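You operate a simulated robot arm through the tools that you are given. There is no shell and no other tool. Be economical: measure what you need, move in short steps, check, and stop when the job is done.

You run a simulated robot arm. Do the job below in one go: nothing can be reset, and whatever is moved stays where it is left.

Task
Put the vial on the service table away on the drying oven top. Press the key eight three times. Take the stopper from the inside of the grey crate and leave it on the top of the jug table. Put the jug that says "last" from the left half of the bench in the sink bowl. Take the beaker on the left half of the bench and put it away on the sink drainer. Fetch the small tub from the sink shelf and set it on the blue-rimmed glass disc. Fetch the plug and set it on the bottom shelf of the blue rack. Take the folded white cloth and put it on the ledge. Put two of the steel hose clamps from the side stand on the left half of the bench. Fetch the yellow coupling and set it on the filter shelf. Put the black valve plug labelled "25" from the wash table top on the upper shelf of the green rack. Any order will do. Set down upright: vial, jug, beaker, tub, black valve plug.

It is judged by the outcome, as a careful person would: the job done as asked, and still so three seconds after it is handed in. It fails if anything else is knocked over, pushed out of place, dropped, spilled or broken. Lids that push on must go on centred and level and be pressed home; caps that screw on are set level and turned clockwise until they are tight. Flat cloth is picked up by pressing the open fingertips on it (5 to 10 N) and closing them slowly along it; thin cloth reads only 2 to 8 mm in the jaws.

Robot
A 7-joint arm with a two-finger parallel gripper on a trunk, on a base that drives. Base frame: it is fixed to the floor where the robot stands at the start and does not move with it; the origin is under the middle of the robot, x ahead of it, y to its left, z up; the surface under the hand at the start is at about z = 0.86. Lengths are in m, angles in rad, forces in N, time in s.
Its first joint turns from -2.897 to 2.897 rad. Places, roughly: beaker [-1.75, 0.5, 1]; black valve plug [-3.25, -0.25, 1]; blue-rimmed glass disc (13x13x2 cm) [-1.3, 0.8, 0.9]; bottom shelf of the blue rack [-2.8, 1.3, 0.2]; drying oven top [-3, 0.5, 1.6]; filter shelf [0.7, -3.6, 0.3]; folded white cloth (12x7x3 cm) [1.7, -3.9, 0.9]; jug [-1.5, 0.25, 1]; key eight [0.5, 0, 0.9]; ledge [-1.9, -4.7, 0.8]; left half of the bench [-1.3, 0.3, 0.8]; plug (7x7x3 cm) [-4.1, -2.1, 0.9]; sink bowl inside [-3.8, -2, 0.7]; sink drainer [-3.6, -1.5, 0.9]; steel hose clamp (7x5x2 cm) [0.4, -1.7, 0.8]; stopper (4x4x4 cm) [-1.1, 0.4, 0.2]; top of the jug table [1.2, -0.4, 0.8]; tub [-3.75, -2, 0.25]; upper shelf of the green rack [-2.4, 2.5, 1]; vial [1, 0, 1]; yellow coupling (6x6x4 cm) [0.3, -1.4, 0.9]. Payload 1.57 kg.
The TCP is the grasp point between the finger pads, 0.03 m short of the fingertips. In the tool frame z runs along the fingers and y along their closing line. Largest opening 0.11 m; finger width 0.024, thickness 0.012; the body of the gripper, 0.048 by 0.112 m, starts 0.078 m behind the TCP.
Orientation is told as [roll, pitch, yaw] about the base's x, y, z axes, in that order, counted from this pose: with the fingers straight down and closing along the base's y, the tool's x points along the base's -x, its y along +y and its z along -z.

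Tools
- The arm moves only by the tool play_rows. Its argument "deltas" is a list of rows, each a list of 3 entries, a list of its own where there are three numbers: the turn, a rotation vector about the base's x, y, z in units of 60 degrees (1.0 is 60 degrees), then the shift along the base's x, y, z in units of 200 mm (1.0 is 200 mm), then the opening, from 0 (shut) to 1 (fully open). In form: [[[rx, ry, rz], [dx, dy, dz], claw], ...]. A call has 1 to 10 rows; each row is the pose to reach, as a shift and turn from the pose commanded when the call began. A call with a number of a shift or a turn outside -1 to 1 is refused whole. Each row takes 0.2 s and may step no farther than 0.05 m and 0.15 rad from the row before; otherwise, or with a gripper value out of range, the whole call is refused. A pose out of reach is approached as far as the arm can. The call stops where the force on the tool passes 40 N (or 10 N more than at its start, if that is more) or the arm is blocked; 0.2 s more then pass. The fingers move at their own pace (about 0.108 m/s each) and stop on an object; they squeeze with about 22 N. The grip force told is the motor's: it shows also when the fingers shut on nothing. Time passes only in rows, and 0.2 s behind the last, so rows that repeat a pose let the fingers close. It gives the time, the measured TCP pose, the force on the tool (base axes), the opening and the grip force at its end, in the units of the frame above (readings bear some noise), with the torque about the TCP (base axes, N m) and any sound that the robot's microphone picked up.
- Cameras (640 x 400 px; columns grow to the right, rows downward): "scene" is now at [0.4718, 0.2329, 1.1473]; the picture's right is [0.57, -0.82, 0.00], its down [-0.76, -0.53, -0.36] and it looks along [0.30, 0.21, -0.93] (base axes); focal length 214 px, centre (320, 200). "wrist" rides on the gripper at [0.07, 0.016, -0.141] in the tool frame; the picture's right is [-0.23, 0.97, 0.00], its down [-0.86, -0.20, -0.48] and it looks along [-0.47, -0.11, 0.88] (tool axes); focal length 222 px, centre (320, 200). There is no depth. A picture from a camera that has moved, and an enlarged one, comes with that camera's place and axes in the base frame and with its lens.
- capture(camera): a new picture of that camera. The clock stands still meanwhile.
- move_column(by): slides the trunk up (or, below 0, down) by that many m; the arm and the scene camera ride with it, the base frame stays. It gives what a move gives, with no picture.
- drive_base(legs): drives the robot by 1 to 6 legs, each [ahead, left, turn to the left] in m, m and rad, along the robot's own axes; the way and the turn of a leg run together, so that a leg with both is an arc; at most 1.5 m and 3.142 rad a leg. The arm and the cameras ride along, it lands a little off, and it stops where it bumps. It gives what a move gives.
- pan_tilt(pan, tilt): turns the head with the scene camera to pan (to the left, within 1.798 rad either way) and tilt (down, from -0.506 to 1.204), counted from straight ahead of the robot. It gives what a move gives.
- enlarge(camera, box): a new picture of the part [left, top, right, bottom] of that camera's present view, enlarged. The clock stands still meanwhile.
- close_job(): hands the job in; it is judged then, once.

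Go step by step. Nothing tells you exact positions but the pictures and the camera data: compare them with the known pose of the tool, close in by small moves and look again before you grip or let go. The budget is 556 turns and 354 pictures, counting those below and the enlarged ones. Unless the task says otherwise, let go and move clear before handing in.

The tools are called after ">>>" as a command line: name --argument value ..., lists and objects as JSON in quotes. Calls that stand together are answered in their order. play_rows: Moves the arm, as the interface text tells. Its arguments: {"type":"object","properties":{"deltas":{"type":"array","items":{"type":"array"}}},"required":["deltas"]} The other tools are called the same way: move_column (by) slides the trunk up or down; drive_base (legs) drives the base; pan_tilt (pan, tilt) turns the head that bears the scene camera; capture (camera) takes a picture; enlarge (camera, box) takes an enlarged picture of a part of a camera's view; close_job () hands the job in.

At the start:

```text
clock: 0.0
tool_pos: [0.6571, -0.2255, 1.1673]
orientation: [-0.001, -0.001, 0.0]
force: [0.2, 0.3, -0.5]
wrist_torque: [-0.03, 0.02, 0.0]
grip_width: 0.11
grasp_force: 0.1
trunk travel left (down, up): [-0.225, 0.385]
robot x, y, heading: [-0.0, -0.0014, 0.001]
head pan, tilt: [0.611, 1.201]
```

scene: 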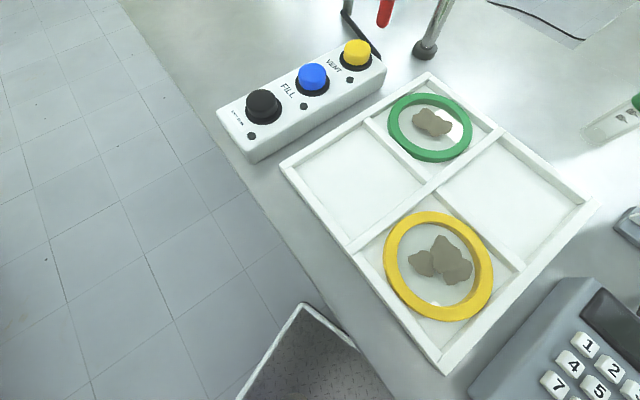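
wrist: 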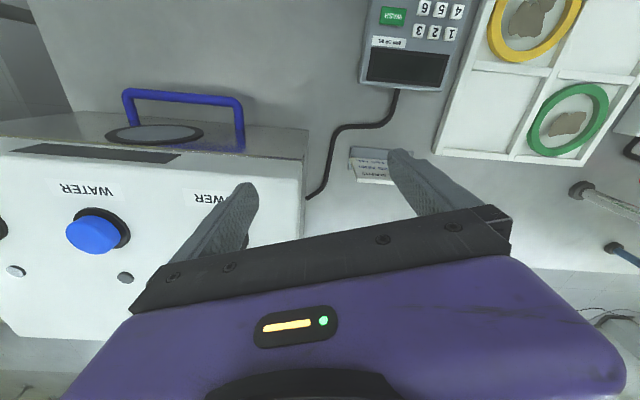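

I see the service table ahead with a keypad and dishes. I'll look around with the head first.

>>> pan_tilt --pan 0.0 --tilt 0.7

>>> capture --camera "scene"

```text
clock: 1.0
tool_pos: [0.657, -0.2257, 1.1675]
orientation: [0.0, 0.0, 0.0]
force: [-0.2, -0.7, 0.0]
wrist_torque: [0.03, 0.01, 0.02]
grip_width: 0.11
grasp_force: 0.1
trunk travel left (down, up): [-0.225, 0.385]
robot x, y, heading: [0.0002, 0.0005, -0.003]
head pan, tilt: [0.0, 0.7]
```

```text
351 pictures are left
camera scene: at [0.5109, 0.2009, 1.1832], right [0.0, -1.0, 0.0], down [-0.64, 0.0, -0.76], along [0.76, 0.0, -0.64], focal length 214 px, centre (320, 200)
```

scene: 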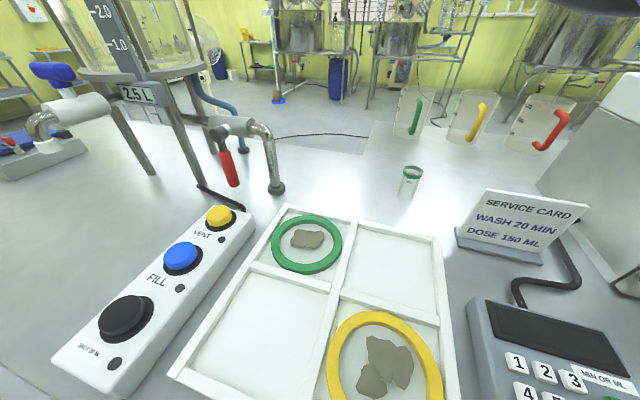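

The vial stands behind the dishes, and the keypad is at the right. I'll look around for a map.

>>> pan_tilt --pan -0.5 --tilt 1.0

>>> capture --camera "scene"

>>> pan_tilt --pan -1.2 --tilt 0.35

>>> capture --camera "scene"

>>> pan_tilt --pan 1.79 --tilt 0.35

>>> capture --camera "scene"

```text
clock: 1.9
tool_pos: [0.6564, -0.2257, 1.1665]
orientation: [0.0, 0.001, 0.001]
force: [-0.4, 0.1, -0.4]
wrist_torque: [0.03, 0.03, -0.01]
grip_width: 0.1098
grasp_force: 0.0
trunk travel left (down, up): [-0.225, 0.385]
robot x, y, heading: [0.002, -0.0003, 0.007]
head pan, tilt: [-0.499, 1.0]
```

```text
350 pictures are left
camera scene: at [0.4872, 0.1675, 1.1599], right [-0.48, -0.88, 0.0], down [-0.74, 0.4, -0.54], along [0.47, -0.26, -0.84], focal length 214 px, centre (320, 200)
```

scene: 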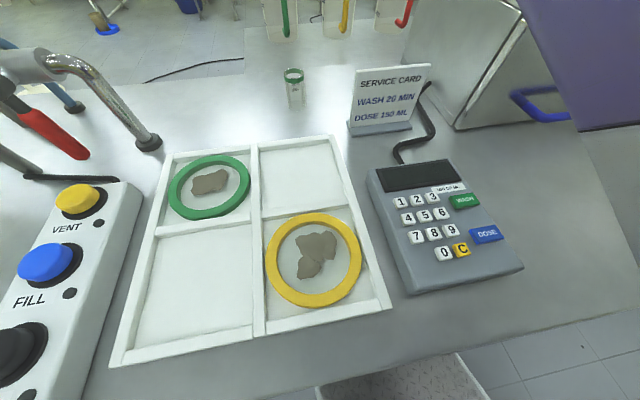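

```text
clock: 3.0
tool_pos: [0.6561, -0.2254, 1.1671]
orientation: [-0.001, 0.001, -0.001]
force: [-0.5, -0.1, -0.7]
wrist_torque: [0.01, 0.04, 0.01]
grip_width: 0.1102
grasp_force: 0.0
trunk travel left (down, up): [-0.225, 0.385]
robot x, y, heading: [0.0001, 0.0039, -0.002]
head pan, tilt: [-1.201, 0.351]
```

```text
349 pictures are left
camera scene: at [0.4597, 0.114, 1.2146], right [-0.93, -0.36, 0.0], down [-0.12, 0.32, -0.94], along [0.34, -0.88, -0.34], focal length 214 px, centre (320, 200)
```

scene: 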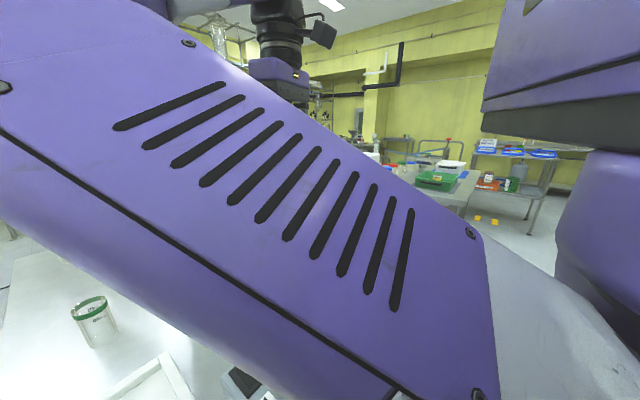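

```text
clock: 5.6
tool_pos: [0.6568, -0.2257, 1.1666]
orientation: [0.0, 0.0, 0.001]
force: [-0.3, 0.3, -0.3]
wrist_torque: [-0.02, -0.02, 0.0]
grip_width: 0.11
grasp_force: 0.1
trunk travel left (down, up): [-0.225, 0.385]
robot x, y, heading: [0.0012, -0.0018, -0.0]
head pan, tilt: [1.791, 0.351]
```

```text
348 pictures are left
camera scene: at [0.4057, 0.2917, 1.2146], right [0.98, 0.22, 0.0], down [0.07, -0.34, -0.94], along [-0.2, 0.92, -0.34], focal length 214 px, centre (320, 200)
```

scene: 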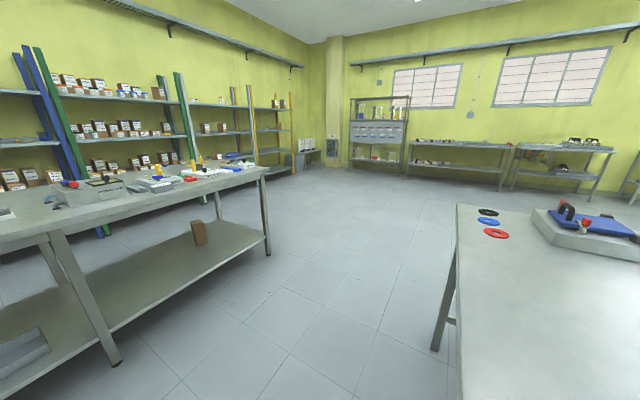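

Key eight comes out near (0.515, -0.02), which is too close to reach from here. I'll back up 0.2 m and look with the wrist camera.

>>> drive_base --legs '[[-0.2, 0, 0]]'

>>> play_rows --deltas '[[[0, 0, 0], [0.1, 0.25, 0], 0], [[0, 0, 0], [0.2, 0.48, 0], 0], [[0, 0, 0], [0.3, 0.7, 0], 0], [[0, 0, 0], [0.4, 0.92, -0.05], 0], [[0, 0, 0], [0.4, 1.0, -0.25], 0], [[0, 0, 0], [0.4, 1.0, -0.4], 0]]'

>>> capture --camera "wrist"

>>> pan_tilt --pan -0.3 --tilt 0.8

>>> capture --camera "scene"

```text
clock: 7.2
tool_pos: [0.4569, -0.224, 1.1663]
orientation: [0.001, 0.0, 0.002]
force: [0.1, 0.5, -0.7]
wrist_torque: [-0.01, 0.01, 0.02]
grip_width: 0.11
grasp_force: 0.1
trunk travel left (down, up): [-0.225, 0.385]
robot x, y, heading: [-0.2013, -0.0014, 0.005]
head pan, tilt: [1.791, 0.351]
```

```text
refused: row 1 steps farther than a row can; nothing moved
```

```text
347 pictures are left
camera wrist: at [0.3857, -0.208, 1.3085], right [0.22, 0.97, 0.0], down [0.86, -0.2, 0.48], along [0.47, -0.11, -0.88], focal length 222 px, centre (320, 200)
```

wrist: 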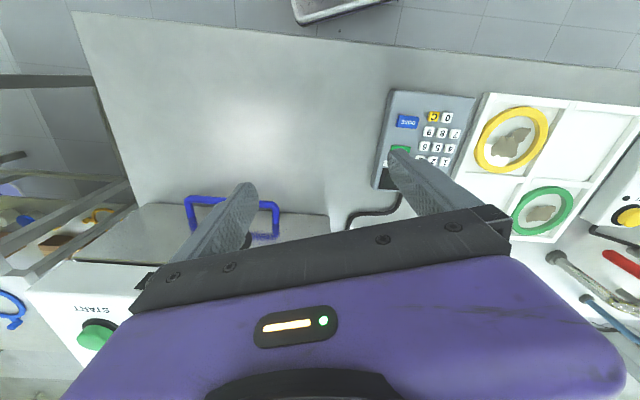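

```text
clock: 9.2
tool_pos: [0.4559, -0.2244, 1.1665]
orientation: [0.0, 0.0, 0.002]
force: [0.1, -0.7, 0.3]
wrist_torque: [0.01, 0.01, 0.01]
grip_width: 0.1098
grasp_force: 0.1
trunk travel left (down, up): [-0.225, 0.385]
robot x, y, heading: [-0.1992, -0.0032, 0.001]
head pan, tilt: [-0.3, 0.799]
```

```text
346 pictures are left
camera scene: at [0.3011, 0.1779, 1.175], right [-0.29, -0.96, 0.0], down [-0.69, 0.21, -0.7], along [0.67, -0.2, -0.72], focal length 214 px, centre (320, 200)
```

scene: 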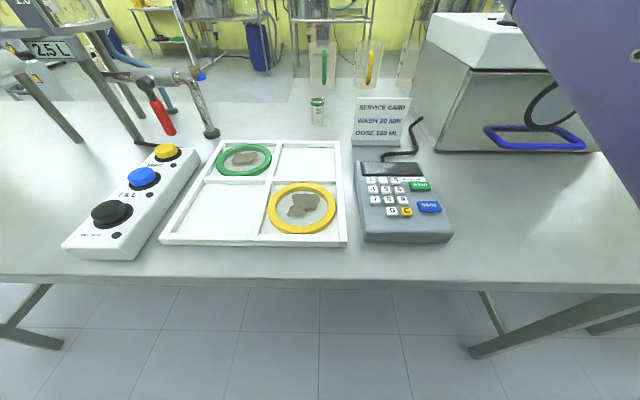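

Both views agree on key eight. I'll move the closed, slightly rolled fingers over it.

>>> play_rows --deltas '[[[0.1, 0, 0], [0, 0.2, 0], 0], [[0.2, 0, 0], [0.06, 0.42, 0], 0], [[0.286, 0, 0], [0.12, 0.64, 0], 0], [[0.286, 0, 0], [0.2, 0.82, 0], 0], [[0.286, 0, 0], [0.295, 1.0, -0.1], 0], [[0.286, 0, 0], [0.295, 1.0, -0.34], 0], [[0.286, 0, 0], [0.295, 1.0, -0.56], 0], [[0.286, 0, 0], [0.295, 1.0, -0.76], 0]]'

>>> capture --camera "wrist"

>>> enlarge --camera "scene" --box '[340, 120, 470, 250]'

```text
clock: 10.1
tool_pos: [0.4554, -0.1586, 1.1057]
orientation: [0.257, 0.038, -0.199]
force: [0.1, -0.3, 0.9]
wrist_torque: [-0.05, -0.02, 0.02]
grip_width: 0.0
grasp_force: 21.6
out of reach, approached as far as the arm can: row 2, 3, 4
trunk travel left (down, up): [-0.225, 0.385]
robot x, y, heading: [-0.1978, -0.0014, 0.002]
head pan, tilt: [-0.3, 0.799]
stopped in row 4: the arm was blocked; the commanded pose is now the measured one
```

```text
345 pictures are left
camera wrist: at [0.3896, -0.1655, 1.2489], right [0.42, 0.88, 0.24], down [0.79, -0.48, 0.38], along [0.45, 0.03, -0.89], focal length 222 px, centre (320, 200)
```

wrist: 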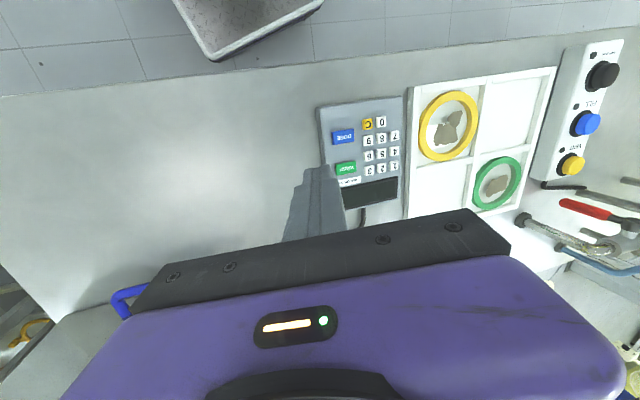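

```text
3.08 times, centred on (405, 185) of scene
camera zoom: at [0.3013, 0.1782, 1.1752], right [-0.29, -0.96, 0.0], down [-0.69, 0.21, -0.7], along [0.67, -0.2, -0.72], focal length 660 px, centre (58, 246)
```

zoom: 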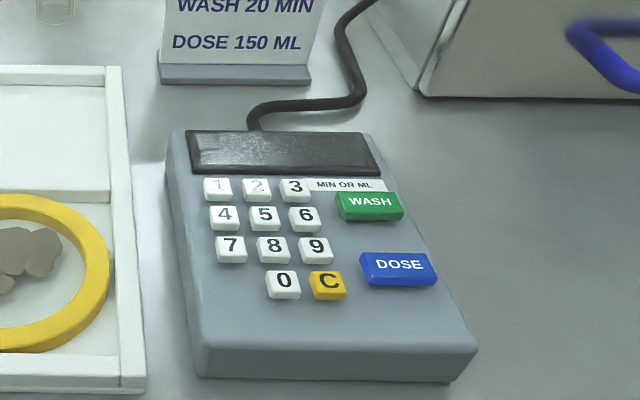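

The roll seemed to be limited here. I'll straighten the tool and press straight down instead.

>>> play_rows --deltas '[[[-0.125, -0.018, 0.095], [0, 0, 0], 0], [[-0.245, -0.036, 0.19], [0, 0.0, 0], 0], [[-0.245, -0.036, 0.19], [0.05, 0.2, 0], 0], [[-0.245, -0.036, 0.19], [0.1, 0.4, 0], 0], [[-0.245, -0.036, 0.19], [0.2, 0.56, 0], 0], [[-0.245, -0.036, 0.19], [0.3, 0.7, -0.1], 0]]'

```text
refused: row 1 steps farther than a row can; nothing moved
```

>>> play_rows --deltas '[[[-0.08, -0.01, 0.06], [0, 0, 0], 0], [[-0.165, -0.022, 0.13], [0, 0, 0], 0], [[-0.245, -0.036, 0.19], [0, 0.0, 0], 0], [[-0.245, -0.036, 0.19], [0.05, 0.2, 0], 0], [[-0.245, -0.036, 0.19], [0.1, 0.4, 0], 0], [[-0.245, -0.036, 0.19], [0.2, 0.56, 0], 0], [[-0.245, -0.036, 0.19], [0.3, 0.7, -0.1], 0]]'

```text
clock: 11.7
tool_pos: [0.5037, -0.0932, 1.0903]
orientation: [0.027, -0.035, -0.181]
force: [-1.4, -1.3, 0.4]
wrist_torque: [-0.01, -0.01, 0.0]
grip_width: 0.0
grasp_force: 21.3
trunk travel left (down, up): [-0.225, 0.385]
robot x, y, heading: [-0.1994, -0.0002, 0.003]
head pan, tilt: [-0.3, 0.799]
stopped in row 7: the arm was blocked; the commanded pose is now the measured one
```

The arm seems to foul the head post on the left side. I'll turn the base 0.35 left so the key lies to the robot's right.

>>> drive_base --legs '[[0, 0, 0.35]]'

>>> capture --camera "wrist"

```text
clock: 13.2
tool_pos: [0.4925, 0.1574, 1.0903]
orientation: [0.022, -0.037, 0.174]
force: [-0.3, -0.3, -0.2]
wrist_torque: [0.03, 0.01, -0.06]
grip_width: 0.0
grasp_force: 21.1
trunk travel left (down, up): [-0.225, 0.385]
robot x, y, heading: [-0.2025, 0.0005, 0.361]
head pan, tilt: [-0.3, 0.799]
```

```text
343 pictures are left
camera wrist: at [0.4161, 0.1574, 1.2301], right [0.05, 1.0, 0.03], down [0.86, -0.06, 0.5], along [0.51, 0.0, -0.86], focal length 222 px, centre (320, 200)
```

wrist: 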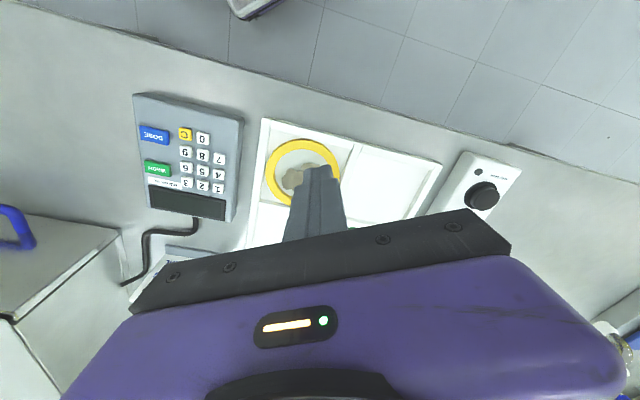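

Key eight is confirmed at about (0.522, -0.017), with the keypad yawed about -0.28. I'll move above it, aligned to the keypad.

>>> play_rows --deltas '[[[0, 0, -0.07], [0.03, -0.2, 0], 0], [[-0.01, 0.017, -0.14], [0.06, -0.4, 0], 0], [[-0.02, 0.035, -0.22], [0.1, -0.6, 0], 0], [[-0.02, 0.035, -0.3], [0.15, -0.76, -0.1], 0], [[-0.02, 0.035, -0.38], [0.15, -0.872, -0.25], 0], [[-0.02, 0.035, -0.434], [0.15, -0.872, -0.45], 0], [[-0.02, 0.035, -0.434], [0.15, -0.872, -0.55], 0]]'

>>> capture --camera "wrist"

>>> pan_tilt --pan -0.65 --tilt 0.9

>>> capture --camera "scene"

```text
clock: 14.8
tool_pos: [0.523, -0.0177, 0.9813]
orientation: [-0.003, -0.001, -0.282]
force: [-0.8, 0.3, -0.1]
wrist_torque: [0.01, 0.03, 0.04]
grip_width: 0.0002
grasp_force: 21.1
trunk travel left (down, up): [-0.225, 0.385]
robot x, y, heading: [-0.1999, 0.0024, 0.35]
head pan, tilt: [-0.3, 0.799]
```

```text
342 pictures are left
camera wrist: at [0.4606, 0.0178, 1.1224], right [0.49, 0.87, 0.0], down [0.77, -0.43, 0.48], along [0.42, -0.23, -0.88], focal length 222 px, centre (320, 200)
```

wrist: 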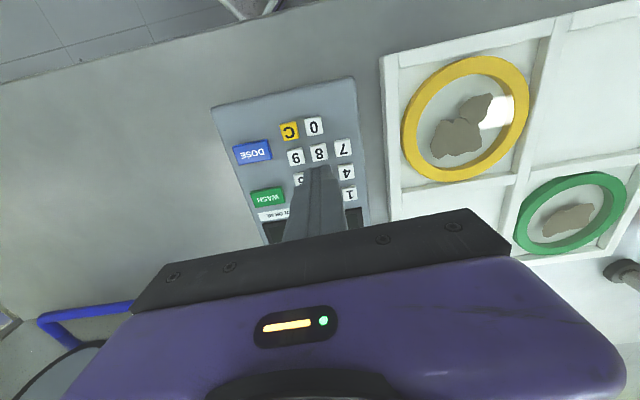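

```text
clock: 15.6
tool_pos: [0.5235, -0.0167, 0.9818]
orientation: [-0.001, 0.0, -0.28]
force: [0.1, 0.1, 0.1]
wrist_torque: [-0.02, -0.03, 0.0]
grip_width: 0.0
grasp_force: 21.8
trunk travel left (down, up): [-0.225, 0.385]
robot x, y, heading: [-0.1997, -0.0028, 0.358]
head pan, tilt: [-0.649, 0.901]
```

```text
341 pictures are left
camera scene: at [0.1999, 0.3154, 1.1671], right [-0.29, -0.96, 0.0], down [-0.75, 0.23, -0.62], along [0.6, -0.18, -0.78], focal length 214 px, centre (320, 200)
```

scene: 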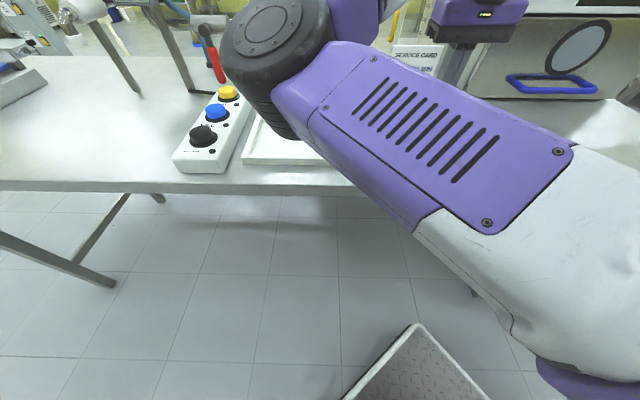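

Key eight refines to about (0.518, -0.014, 0.906). I'll shift and descend to just above it.

>>> play_rows --deltas '[[[0, 0, 0], [-0.025, 0.015, 0], 0], [[0, 0, 0], [-0.025, 0.015, -0.1], 0], [[0, 0, 0], [-0.025, 0.015, -0.16], 0]]'

>>> enlarge --camera "wrist" --box '[200, 60, 440, 260]'

```text
clock: 16.4
tool_pos: [0.5175, -0.0129, 0.9488]
orientation: [-0.001, 0.0, -0.28]
force: [0.3, -0.6, 0.3]
wrist_torque: [-0.01, -0.03, -0.01]
grip_width: 0.0
grasp_force: 21.6
trunk travel left (down, up): [-0.225, 0.385]
robot x, y, heading: [-0.2048, -0.0006, 0.357]
head pan, tilt: [-0.649, 0.901]
```

```text
2.00 times, centred on (320, 160) of wrist
camera zoom: at [0.4547, 0.0214, 1.0903], right [0.49, 0.87, 0.0], down [0.77, -0.43, 0.48], along [0.42, -0.23, -0.88], focal length 444 px, centre (320, 280)
```

zoom: 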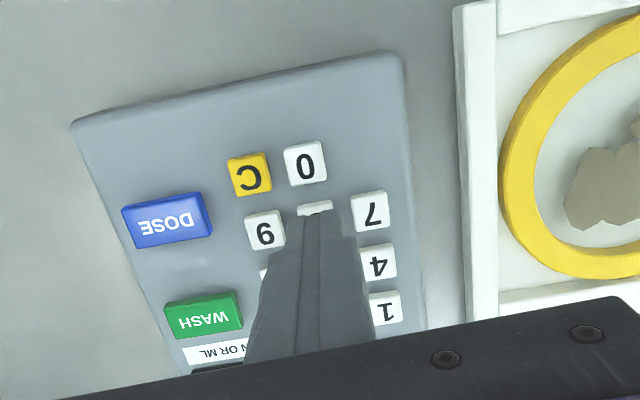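

The tip is centred over eight. I'll press down gently.

>>> play_rows --deltas '[[[0, 0, 0], [-0.006, -0.002, -0.04], 0], [[0, 0, 0], [-0.006, -0.002, -0.05], 0], [[0, 0, 0], [-0.006, -0.002, -0.06], 0]]'

```text
clock: 17.2
tool_pos: [0.5148, -0.0149, 0.9374]
orientation: [0.0, 0.0, -0.278]
force: [0.4, -1.2, -0.6]
wrist_torque: [0.02, 0.01, 0.02]
grip_width: 0.0
grasp_force: 21.4
trunk travel left (down, up): [-0.225, 0.385]
robot x, y, heading: [-0.1994, -0.0004, 0.354]
head pan, tilt: [-0.649, 0.901]
```

>>> play_rows --deltas '[[[0, 0, 0], [0, 0, -0.01], 0], [[0, 0, 0], [0, 0, -0.02], 0]]'

>>> enlarge --camera "wrist" --box '[200, 60, 440, 260]'

```text
clock: 17.8
tool_pos: [0.5163, -0.0144, 0.9331]
orientation: [-0.001, -0.001, -0.279]
force: [0.6, -0.4, 0.2]
wrist_torque: [-0.01, 0.0, 0.0]
grip_width: 0.0
grasp_force: 21.2
trunk travel left (down, up): [-0.225, 0.385]
robot x, y, heading: [-0.2022, -0.0007, 0.357]
head pan, tilt: [-0.649, 0.901]
heard: click
```

```text
2.00 times, centred on (320, 160) of wrist
camera zoom: at [0.4533, 0.0205, 1.0744], right [0.49, 0.87, 0.0], down [0.77, -0.43, 0.48], along [0.42, -0.23, -0.88], focal length 444 px, centre (320, 280)
```

zoom: 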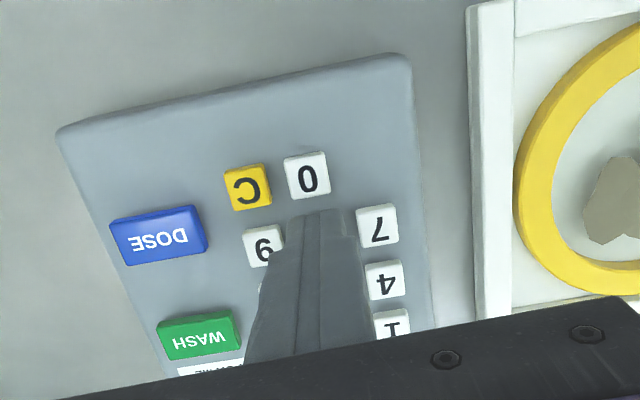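

A click was heard, so that is one press. I'll release and press twice more.

>>> play_rows --deltas '[[[0, 0, 0], [0, 0, 0.06], 0], [[0, 0, 0], [0, 0, 0.06], 0], [[0, 0, 0], [0, 0, 0.02], 0], [[0, 0, 0], [0, 0, 0], 0]]'

>>> play_rows --deltas '[[[0, 0, 0], [0, 0, 0.06], 0], [[0, 0, 0], [0, 0, 0.06], 0], [[0, 0, 0], [0, 0, 0.02], 0], [[0, 0, 0], [0, 0, 0], 0]]'

```text
clock: 18.8
tool_pos: [0.5172, -0.0148, 0.933]
orientation: [-0.002, -0.002, -0.281]
force: [0.2, -0.8, 1.2]
wrist_torque: [-0.01, 0.01, 0.0]
grip_width: 0.0
grasp_force: 21.2
trunk travel left (down, up): [-0.225, 0.385]
robot x, y, heading: [-0.2057, -0.0007, 0.361]
head pan, tilt: [-0.649, 0.901]
heard: click
```

```text
clock: 19.8
tool_pos: [0.516, -0.0143, 0.9338]
orientation: [0.0, -0.001, -0.279]
force: [-0.5, 0.7, 0.3]
wrist_torque: [-0.03, -0.02, 0.0]
grip_width: 0.0
grasp_force: 21.6
trunk travel left (down, up): [-0.225, 0.385]
robot x, y, heading: [-0.199, -0.0014, 0.361]
head pan, tilt: [-0.649, 0.901]
heard: click
```

Three clicks were heard. I'll rise, open, and read the display.

>>> play_rows --deltas '[[[0, 0, 0], [0, 0, 0.2], 0], [[0, 0, 0], [0, 0, 0.4], 0], [[0, 0, 0], [0, 0, 0.6], 0], [[0, 0, 0.1], [0, 0, 0.8], 0], [[0, 0, 0.2], [0, 0, 0.9], 0], [[0, 0, 0.27], [0.05, 0.15, 0.9], 1], [[0, 0, 0.27], [0.1, 0.35, 0.9], 1]]'

>>> capture --camera "wrist"

```text
clock: 21.4
tool_pos: [0.5357, 0.0549, 1.1141]
orientation: [0.0, -0.001, 0.001]
force: [0.0, 0.4, 0.5]
wrist_torque: [0.02, 0.0, 0.03]
grip_width: 0.11
grasp_force: 0.1
trunk travel left (down, up): [-0.225, 0.385]
robot x, y, heading: [-0.2017, -0.0, 0.356]
head pan, tilt: [-0.649, 0.901]
```

```text
338 pictures are left
camera wrist: at [0.4657, 0.0712, 1.2552], right [0.22, 0.97, 0.0], down [0.86, -0.2, 0.48], along [0.47, -0.11, -0.88], focal length 222 px, centre (320, 200)
```

wrist: 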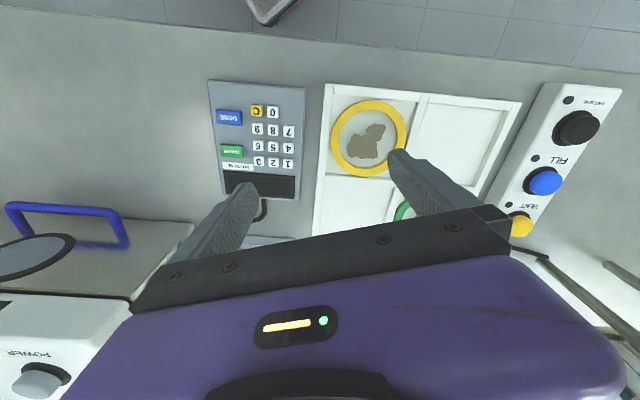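

>>> enlarge --camera "wrist" --box '[190, 70, 320, 220]'

```text
2.67 times, centred on (255, 145) of wrist
camera zoom: at [0.4657, 0.0712, 1.2552], right [0.22, 0.97, 0.0], down [0.86, -0.2, 0.48], along [0.47, -0.11, -0.88], focal length 592 px, centre (493, 347)
```

zoom: 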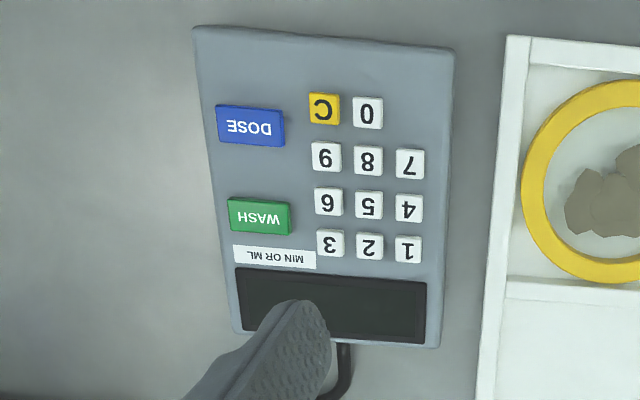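

There is no readout, but the three clicks were over key eight. Next comes the vial, so I'll drive forward a little.

>>> drive_base --legs '[[0.216, -0.08, 0]]'

>>> capture --camera "wrist"

>>> pan_tilt --pan -0.35 --tilt 0.6

>>> capture --camera "scene"

```text
clock: 23.1
tool_pos: [0.7682, 0.0571, 1.1128]
orientation: [-0.002, 0.001, 0.006]
force: [0.1, 0.2, 0.4]
wrist_torque: [0.0, 0.02, 0.01]
grip_width: 0.1102
grasp_force: 0.1
trunk travel left (down, up): [-0.225, 0.385]
robot x, y, heading: [0.0323, 0.0033, 0.361]
head pan, tilt: [-0.649, 0.901]
```

```text
336 pictures are left
camera wrist: at [0.698, 0.0742, 1.2551], right [0.22, 0.97, 0.0], down [0.86, -0.19, 0.48], along [0.47, -0.11, -0.88], focal length 222 px, centre (320, 200)
```

wrist: 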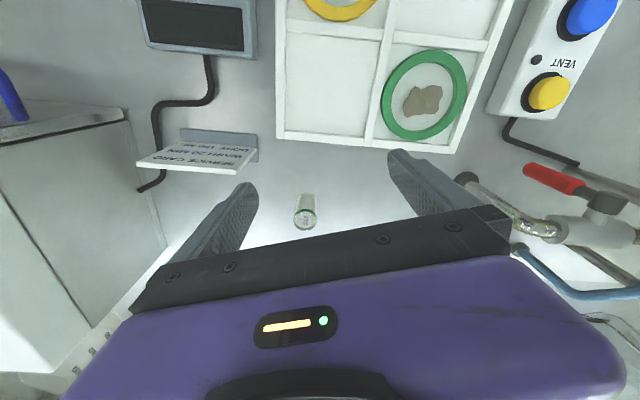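

```text
clock: 23.9
tool_pos: [0.7685, 0.0581, 1.1135]
orientation: [-0.002, 0.001, 0.007]
force: [-0.1, -0.1, -0.8]
wrist_torque: [0.01, -0.01, 0.03]
grip_width: 0.11
grasp_force: 0.0
trunk travel left (down, up): [-0.225, 0.385]
robot x, y, heading: [0.0283, 0.0022, 0.36]
head pan, tilt: [-0.351, 0.6]
```

```text
335 pictures are left
camera scene: at [0.4478, 0.3394, 1.1918], right [0.01, -1.0, 0.0], down [-0.57, 0.0, -0.82], along [0.82, 0.01, -0.57], focal length 214 px, centre (320, 200)
```

scene: 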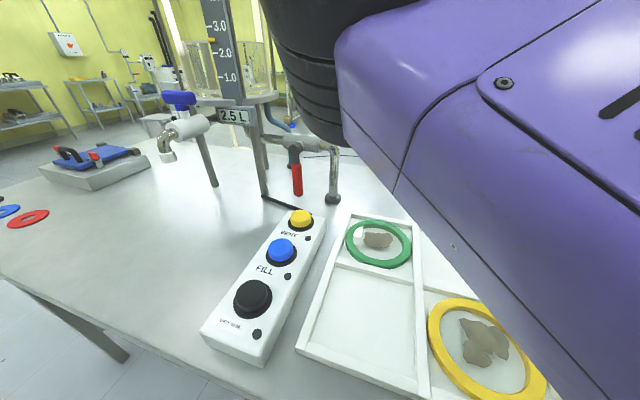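

The vial stands near (0.90, 0.00), about 65 mm tall. I'll approach it from above.

>>> play_rows --deltas '[[[0, 0, 0], [0.2, -0.1, 0], 1], [[0, 0, 0], [0.4, -0.2, 0], 1], [[0, 0, 0], [0.6, -0.285, 0], 1], [[0, 0, 0], [0.66, -0.285, -0.2], 1], [[0, 0, 0], [0.66, -0.285, -0.4], 1], [[0, 0, 0], [0.66, -0.285, -0.55], 1]]'

>>> capture --camera "wrist"

```text
clock: 25.4
tool_pos: [0.8995, 0.0011, 1.003]
orientation: [-0.001, 0.0, 0.005]
force: [-0.5, -0.2, -0.1]
wrist_torque: [-0.01, -0.02, -0.01]
grip_width: 0.11
grasp_force: 0.0
trunk travel left (down, up): [-0.225, 0.385]
robot x, y, heading: [0.0335, -0.0004, 0.357]
head pan, tilt: [-0.351, 0.6]
```

```text
334 pictures are left
camera wrist: at [0.8294, 0.0162, 1.1448], right [0.22, 0.97, 0.0], down [0.86, -0.19, 0.48], along [0.47, -0.11, -0.88], focal length 222 px, centre (320, 200)
```

wrist: 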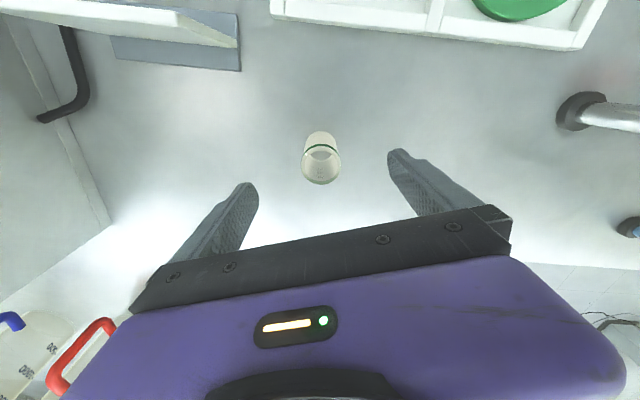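

The vial's centre is near x = 0.907. I'll descend and close.

>>> play_rows --deltas '[[[0, 0, 0], [0.0375, -0.01, -0.2], 1], [[0, 0, 0], [0.0375, -0.01, -0.4], 1], [[0, 0, 0], [0.0375, -0.01, -0.51], 1]]'

>>> capture --camera "wrist"

```text
clock: 26.1
tool_pos: [0.9069, -0.0023, 0.9018]
orientation: [-0.002, -0.003, 0.005]
force: [-1.0, 1.0, 0.7]
wrist_torque: [0.02, -0.02, -0.01]
grip_width: 0.11
grasp_force: 0.0
trunk travel left (down, up): [-0.225, 0.385]
robot x, y, heading: [0.0296, 0.0012, 0.359]
head pan, tilt: [-0.351, 0.6]
```

```text
333 pictures are left
camera wrist: at [0.8373, 0.0147, 1.043], right [0.22, 0.97, 0.0], down [0.86, -0.19, 0.48], along [0.47, -0.11, -0.88], focal length 222 px, centre (320, 200)
```

wrist: 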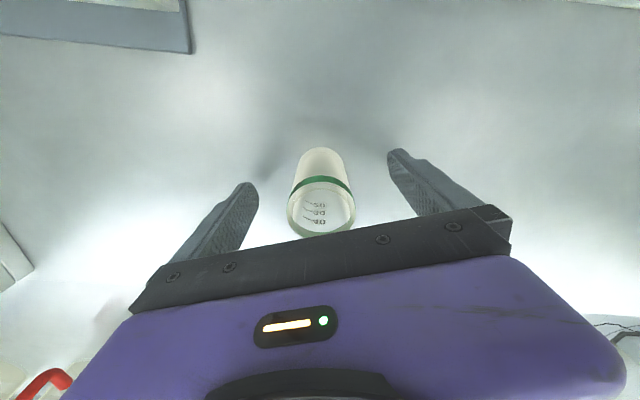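

>>> play_rows --deltas '[[[0, 0, 0], [0, 0, 0], 0.3], [[0, 0, 0], [0, 0, 0], 0.2], [[0, 0, 0], [0, 0, 0], 0.2], [[0, 0, 0], [0, 0, 0], 0.2], [[0, 0, 0], [0, 0, 0], 0.2]]'

>>> play_rows --deltas '[[[0, 0, 0], [0, 0, 0], 0.2], [[0, 0, 0], [0, 0, 0.1], 0.2], [[0, 0, 0], [0, 0, 0.3], 0.2]]'

>>> capture --camera "wrist"

```text
clock: 27.4
tool_pos: [0.9066, -0.0012, 0.9015]
orientation: [-0.002, -0.001, 0.006]
force: [0.2, 0.7, 0.0]
wrist_torque: [0.01, 0.01, 0.04]
grip_width: 0.039
grasp_force: 21.7
trunk travel left (down, up): [-0.225, 0.385]
robot x, y, heading: [0.0284, -0.0019, 0.357]
head pan, tilt: [-0.351, 0.6]
```

```text
clock: 28.1
tool_pos: [0.9072, 0.0007, 0.9619]
orientation: [-0.002, 0.001, 0.007]
force: [0.6, 0.2, -1.0]
wrist_torque: [-0.01, 0.03, 0.04]
grip_width: 0.0389
grasp_force: 22.0
trunk travel left (down, up): [-0.225, 0.385]
robot x, y, heading: [0.0353, 0.0006, 0.358]
head pan, tilt: [-0.351, 0.6]
```

```text
332 pictures are left
camera wrist: at [0.8374, 0.0159, 1.1032], right [0.22, 0.97, 0.0], down [0.86, -0.19, 0.48], along [0.47, -0.11, -0.88], focal length 222 px, centre (320, 200)
```

wrist: 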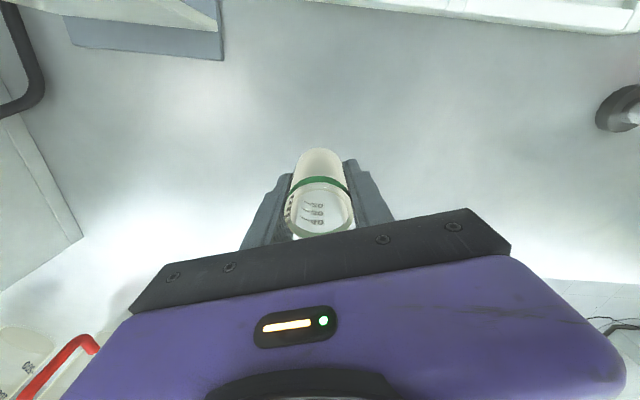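

The vial is held. I'll lift it, retract, and back away from the table.

>>> play_rows --deltas '[[[0, 0, 0], [0, 0, 0.25], 0.2], [[0, 0, 0], [0, 0, 0.5], 0.2], [[0, 0, 0], [0, 0, 0.75], 0.2], [[0, 0, 0], [-0.2, 0, 0.9], 0.2], [[0, 0, 0], [-0.4, 0, 1.0], 0.2], [[0, 0, 0], [-0.6, 0, 1.0], 0.2], [[0, 0, 0], [-0.8, 0, 1.0], 0.2], [[0, 0, 0], [-1.0, 0, 1.0], 0.2]]'

>>> drive_base --legs '[[-0.3, 0.1, 0]]'

>>> pan_tilt --pan 1.79 --tilt 0.4

>>> capture --camera "scene"

```text
clock: 29.9
tool_pos: [0.7068, -0.0004, 1.1638]
orientation: [-0.001, 0.001, 0.006]
force: [-0.2, -0.6, -1.5]
wrist_torque: [0.01, 0.02, 0.0]
grip_width: 0.0387
grasp_force: 22.0
trunk travel left (down, up): [-0.225, 0.385]
robot x, y, heading: [0.0272, 0.0012, 0.357]
head pan, tilt: [-0.351, 0.6]
```

```text
clock: 32.0
tool_pos: [0.394, -0.0133, 1.1642]
orientation: [0.0, 0.001, 0.006]
force: [0.1, -0.3, 0.2]
wrist_torque: [0.03, 0.01, -0.05]
grip_width: 0.0387
grasp_force: 22.3
trunk travel left (down, up): [-0.225, 0.385]
robot x, y, heading: [-0.2799, -0.0055, 0.36]
head pan, tilt: [-0.351, 0.6]
```

```text
clock: 34.1
tool_pos: [0.3939, -0.0119, 1.1625]
orientation: [-0.003, 0.0, 0.004]
force: [-0.7, 0.4, -0.4]
wrist_torque: [-0.02, -0.01, 0.0]
grip_width: 0.0387
grasp_force: 22.2
trunk travel left (down, up): [-0.225, 0.385]
robot x, y, heading: [-0.2828, -0.0091, 0.358]
head pan, tilt: [1.791, 0.4]
```

```text
331 pictures are left
camera scene: at [-0.0048, 0.4059, 1.2101], right [0.84, 0.55, 0.0], down [0.21, -0.33, -0.92], along [-0.5, 0.77, -0.39], focal length 214 px, centre (320, 200)
```

scene: 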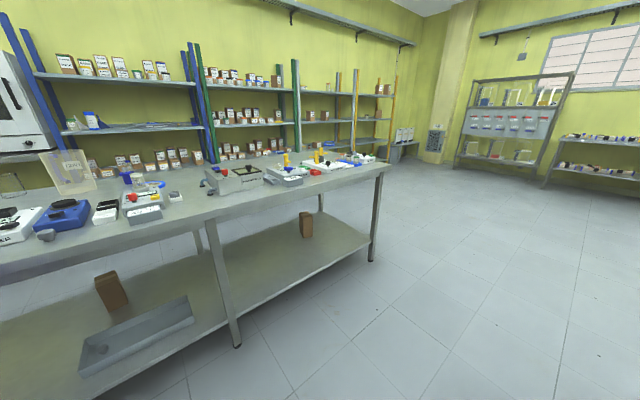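

I now have a map: the bench runs diagonally, with the racks and oven along the far wall. I'll raise the trunk and turn towards the wall.

>>> move_column --by 0.38

>>> drive_base --legs '[[0, 0, 2.47]]'

>>> pan_tilt --pan 0.2 --tilt 0.45

>>> capture --camera "scene"

>>> pan_tilt --pan 1.3 --tilt 0.45

>>> capture --camera "scene"

```text
clock: 37.8
tool_pos: [0.3943, -0.0117, 1.5435]
orientation: [-0.002, 0.001, 0.004]
force: [-0.1, 0.1, -0.4]
wrist_torque: [0.01, -0.01, -0.02]
grip_width: 0.0388
grasp_force: 22.0
trunk travel left (down, up): [-0.605, 0.005]
robot x, y, heading: [-0.2838, -0.0091, 0.358]
head pan, tilt: [1.791, 0.4]
```

```text
clock: 44.0
tool_pos: [-0.817, 0.4034, 1.5445]
orientation: [-0.002, 0.001, 2.49]
force: [-0.4, -0.6, -0.3]
wrist_torque: [-0.02, -0.04, 0.0]
grip_width: 0.0385
grasp_force: 22.5
trunk travel left (down, up): [-0.605, 0.005]
robot x, y, heading: [-0.2823, -0.0112, 2.841]
head pan, tilt: [1.791, 0.4]
```

```text
clock: 45.7
tool_pos: [-0.817, 0.4033, 1.5436]
orientation: [-0.002, 0.0, 2.489]
force: [0.1, -0.1, -0.3]
wrist_torque: [-0.01, 0.02, 0.02]
grip_width: 0.0387
grasp_force: 22.4
trunk travel left (down, up): [-0.605, 0.005]
robot x, y, heading: [-0.2802, -0.0116, 2.847]
head pan, tilt: [0.201, 0.45]
```

```text
330 pictures are left
camera scene: at [-0.842, -0.067, 1.5854], right [0.09, 1.0, 0.0], down [0.43, -0.04, -0.9], along [-0.9, 0.09, -0.44], focal length 214 px, centre (320, 200)
```

scene: 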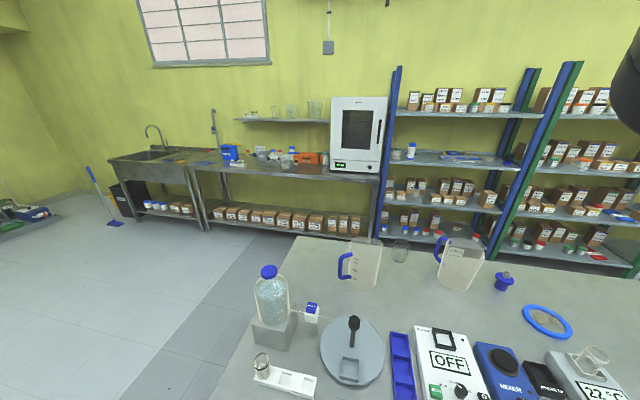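

```text
clock: 47.0
tool_pos: [-0.8192, 0.4035, 1.5428]
orientation: [-0.002, 0.001, 2.489]
force: [0.3, 0.0, -0.7]
wrist_torque: [0.01, -0.01, 0.01]
grip_width: 0.0389
grasp_force: 22.0
trunk travel left (down, up): [-0.605, 0.005]
robot x, y, heading: [-0.2852, -0.0102, 2.845]
head pan, tilt: [1.3, 0.45]
```

```text
329 pictures are left
camera scene: at [-0.7999, -0.1532, 1.5854], right [-0.84, 0.54, 0.0], down [0.23, 0.37, -0.9], along [-0.48, -0.76, -0.44], focal length 214 px, centre (320, 200)
```

scene: 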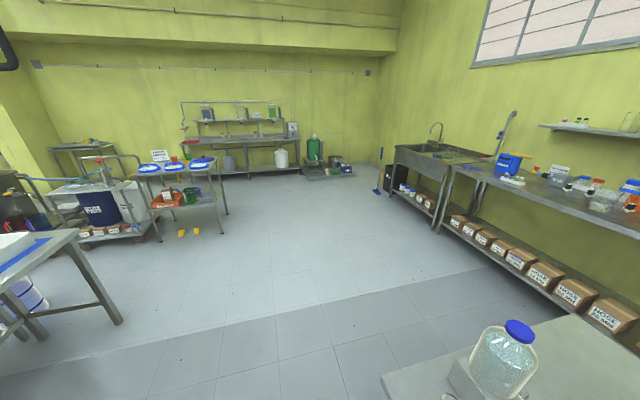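

The aisle around the bench end is clear. I'll raise the hand above oven-top height, then drive around.

>>> play_rows --deltas '[[[0, 0, 0], [0, 0, 0.2], 0.2], [[0, 0, 0], [0, 0, 0.4], 0.2], [[0, 0, 0], [0, 0, 0.6], 0.2], [[0, 0, 0], [0, 0, 0.8], 0.2]]'

>>> drive_base --legs '[[0, 1.25, 0], [1.0, 0, 0], [0.75, 0, 0]]'

>>> pan_tilt --pan -0.3 --tilt 0.4

>>> capture --camera "scene"

```text
clock: 48.0
tool_pos: [-0.8242, 0.4037, 1.5719]
orientation: [-0.029, 0.032, 2.491]
force: [-0.8, -0.4, -0.3]
wrist_torque: [-0.01, 0.01, 0.01]
grip_width: 0.0388
grasp_force: 21.8
out of reach, approached as far as the arm can: row 2, 3, 4
trunk travel left (down, up): [-0.605, 0.005]
robot x, y, heading: [-0.2817, -0.0106, 2.851]
head pan, tilt: [1.3, 0.45]
```

```text
clock: 62.8
tool_pos: [-2.8687, -0.3053, 1.5719]
orientation: [-0.028, 0.031, 2.498]
force: [0.3, 0.0, 0.0]
wrist_torque: [0.02, 0.02, 0.0]
grip_width: 0.0387
grasp_force: 22.1
trunk travel left (down, up): [-0.605, 0.005]
robot x, y, heading: [-2.3241, -0.7127, 2.855]
head pan, tilt: [1.3, 0.45]
```

```text
clock: 64.5
tool_pos: [-2.8698, -0.3051, 1.5691]
orientation: [-0.032, 0.038, 2.496]
force: [-0.2, 0.0, -0.5]
wrist_torque: [0.02, 0.02, 0.04]
grip_width: 0.0388
grasp_force: 21.8
trunk travel left (down, up): [-0.605, 0.005]
robot x, y, heading: [-2.3235, -0.715, 2.857]
head pan, tilt: [-0.3, 0.4]
```

```text
328 pictures are left
camera scene: at [-2.8694, -0.732, 1.5901], right [0.56, 0.83, 0.0], down [0.32, -0.22, -0.92], along [-0.77, 0.51, -0.39], focal length 214 px, centre (320, 200)
```

scene: 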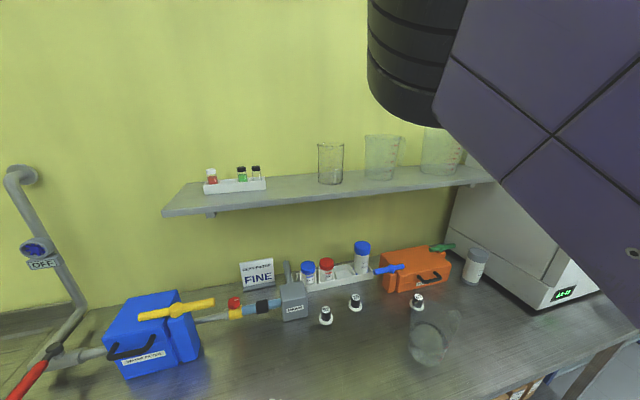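

The oven top is near z 1.58, so the hand must go higher, and closer in the arm can reach higher. I'll retract a bit and rise.

>>> play_rows --deltas '[[[-0.003, 0.047, 0], [0.22, -0.07, 0], 0.2], [[-0.003, 0.047, 0], [0.43, -0.14, 0], 0.2], [[-0.003, 0.047, 0], [0.43, -0.14, 0.2], 0.2], [[-0.003, 0.047, 0], [0.43, -0.14, 0.4], 0.2], [[-0.003, 0.047, 0], [0.43, -0.14, 0.55], 0.2]]'

>>> pan_tilt --pan -0.9 --tilt 0.2

>>> capture --camera "scene"

>>> capture --camera "wrist"

```text
clock: 65.7
tool_pos: [-2.7872, -0.3343, 1.5803]
orientation: [-0.023, 0.03, 2.495]
force: [-0.7, 0.2, -0.8]
wrist_torque: [0.01, 0.02, 0.02]
grip_width: 0.0386
grasp_force: 22.0
out of reach, approached as far as the arm can: row 3, 4, 5
trunk travel left (down, up): [-0.605, 0.005]
robot x, y, heading: [-2.3254, -0.717, 2.85]
head pan, tilt: [-0.3, 0.4]
```

```text
clock: 66.7
tool_pos: [-2.788, -0.3359, 1.5804]
orientation: [-0.026, 0.024, 2.501]
force: [0.3, -0.9, -0.7]
wrist_torque: [-0.01, 0.01, 0.01]
grip_width: 0.0387
grasp_force: 21.7
trunk travel left (down, up): [-0.605, 0.005]
robot x, y, heading: [-2.3243, -0.7124, 2.85]
head pan, tilt: [-0.901, 0.201]
```

```text
327 pictures are left
camera scene: at [-2.8271, -0.697, 1.6086], right [0.93, 0.37, 0.0], down [0.07, -0.19, -0.98], along [-0.36, 0.91, -0.2], focal length 214 px, centre (320, 200)
```

scene: 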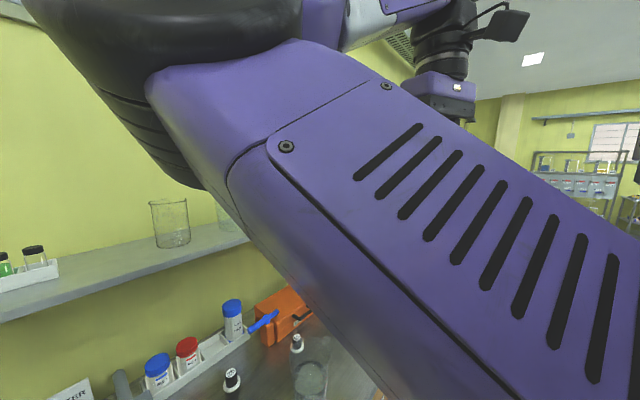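

```text
326 pictures are left
camera wrist: at [-2.7475, -0.3914, 1.724], right [-0.76, -0.64, -0.03], down [-0.58, 0.67, 0.46], along [-0.28, 0.37, -0.89], focal length 222 px, centre (320, 200)
```

wrist: 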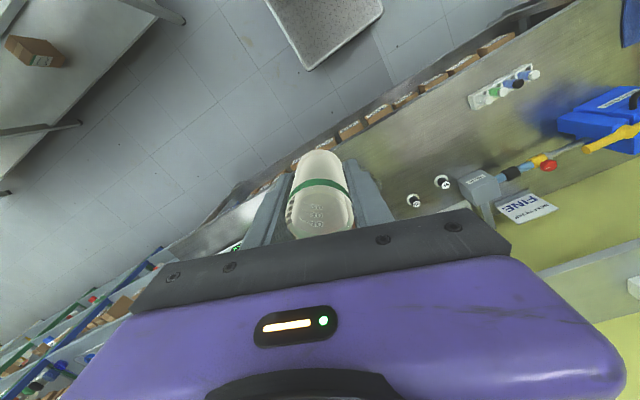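

The arm can't point straight down at oven height. I'll set the vial temporarily on a free spot of the wash table and regrip it with a tilted hand.

>>> drive_base --legs '[[0.05, 0.3, 0]]'

>>> move_column --by -0.38

>>> capture --camera "wrist"

>>> pan_tilt --pan 0.0 --tilt 0.6

>>> capture --camera "scene"

```text
clock: 68.8
tool_pos: [-2.9221, -0.6098, 1.5801]
orientation: [-0.024, 0.028, 2.496]
force: [-1.0, 0.2, -0.1]
wrist_torque: [0.0, 0.02, 0.02]
grip_width: 0.0387
grasp_force: 22.0
trunk travel left (down, up): [-0.605, 0.005]
robot x, y, heading: [-2.4583, -0.9885, 2.851]
head pan, tilt: [-0.901, 0.201]
```

```text
clock: 72.4
tool_pos: [-2.9245, -0.609, 1.1993]
orientation: [-0.029, 0.033, 2.495]
force: [0.0, 0.0, -1.6]
wrist_torque: [0.02, 0.01, 0.01]
grip_width: 0.0389
grasp_force: 21.4
trunk travel left (down, up): [-0.225, 0.385]
robot x, y, heading: [-2.4617, -0.9879, 2.854]
head pan, tilt: [-0.901, 0.201]
```

```text
325 pictures are left
camera wrist: at [-2.8835, -0.6654, 1.3426], right [-0.77, -0.64, -0.04], down [-0.58, 0.67, 0.46], along [-0.27, 0.37, -0.89], focal length 222 px, centre (320, 200)
```

wrist: 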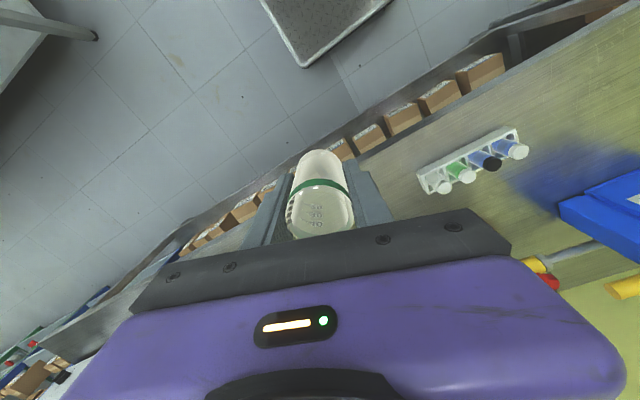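

```text
clock: 73.6
tool_pos: [-2.9234, -0.6114, 1.1999]
orientation: [-0.028, 0.032, 2.495]
force: [-0.2, -0.1, -1.2]
wrist_torque: [-0.03, 0.02, -0.01]
grip_width: 0.0387
grasp_force: 22.0
trunk travel left (down, up): [-0.225, 0.385]
robot x, y, heading: [-2.4584, -0.9891, 2.851]
head pan, tilt: [0.0, 0.6]
```

```text
324 pictures are left
camera scene: at [-3.0116, -1.0329, 1.1919], right [0.29, 0.96, 0.0], down [0.54, -0.16, -0.83], along [-0.79, 0.24, -0.56], focal length 214 px, centre (320, 200)
```

scene: 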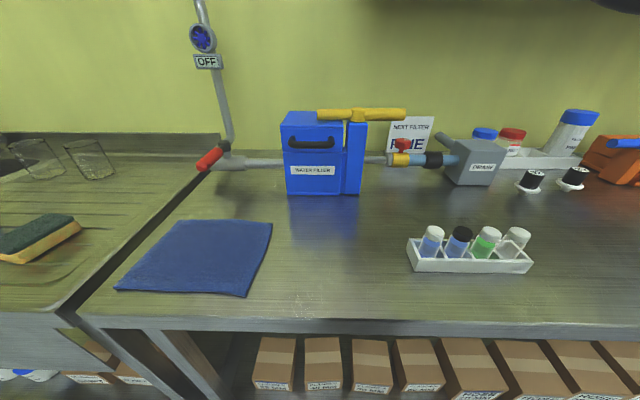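

There's a free spot right of the tube rack near (-3.07, -0.42). I'll move there and lower.

>>> play_rows --deltas '[[[-0.003, 0.041, 0], [-0.13, 0.16, 0], 0.2], [[-0.003, 0.041, 0], [-0.27, 0.33, 0], 0.2], [[-0.003, 0.041, 0], [-0.4, 0.5, -0.05], 0.2], [[-0.003, 0.041, 0], [-0.53, 0.67, -0.15], 0.2], [[-0.003, 0.041, 0], [-0.65, 0.82, -0.25], 0.2], [[-0.003, 0.041, 0], [-0.735, 0.95, -0.4], 0.2], [[-0.003, 0.041, 0], [-0.735, 0.95, -0.6], 0.2], [[-0.003, 0.041, 0], [-0.735, 0.95, -0.8], 0.2], [[-0.003, 0.041, 0], [-0.735, 0.95, -1.0], 0.2]]'

>>> capture --camera "wrist"

>>> pan_tilt --pan -0.7 --tilt 0.6

>>> capture --camera "scene"

```text
clock: 75.6
tool_pos: [-3.0676, -0.4194, 0.9995]
orientation: [0.003, -0.005, 2.498]
force: [0.2, -0.1, 0.1]
wrist_torque: [0.0, 0.02, -0.01]
grip_width: 0.0387
grasp_force: 22.4
trunk travel left (down, up): [-0.225, 0.385]
robot x, y, heading: [-2.4579, -0.9898, 2.85]
head pan, tilt: [0.0, 0.6]
```

```text
323 pictures are left
camera wrist: at [-3.0212, -0.4748, 1.1417], right [-0.77, -0.64, 0.0], down [-0.56, 0.67, 0.48], along [-0.31, 0.37, -0.88], focal length 222 px, centre (320, 200)
```

wrist: 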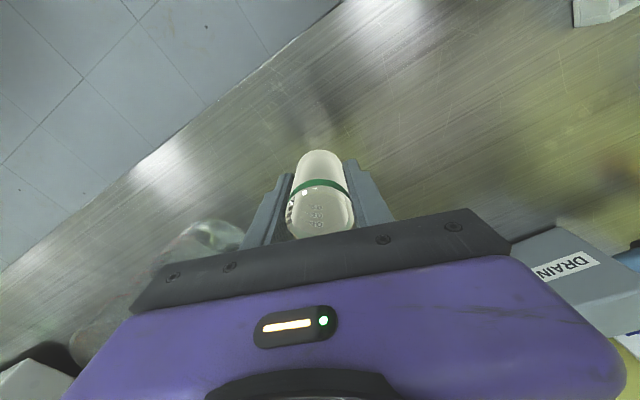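

```text
clock: 76.7
tool_pos: [-3.0696, -0.4208, 1.0007]
orientation: [0.004, -0.005, 2.498]
force: [0.1, 0.1, -0.4]
wrist_torque: [0.0, -0.02, 0.01]
grip_width: 0.0391
grasp_force: 22.6
trunk travel left (down, up): [-0.225, 0.385]
robot x, y, heading: [-2.4622, -0.9879, 2.857]
head pan, tilt: [-0.7, 0.6]
```

```text
322 pictures are left
camera scene: at [-2.9755, -0.9844, 1.1919], right [0.84, 0.55, 0.0], down [0.31, -0.47, -0.83], along [-0.45, 0.69, -0.56], focal length 214 px, centre (320, 200)
```

scene: 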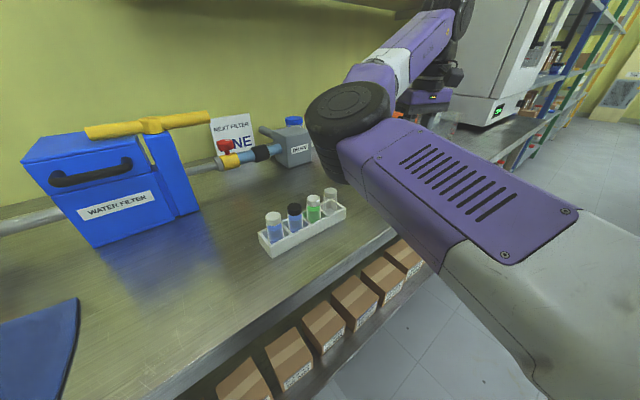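

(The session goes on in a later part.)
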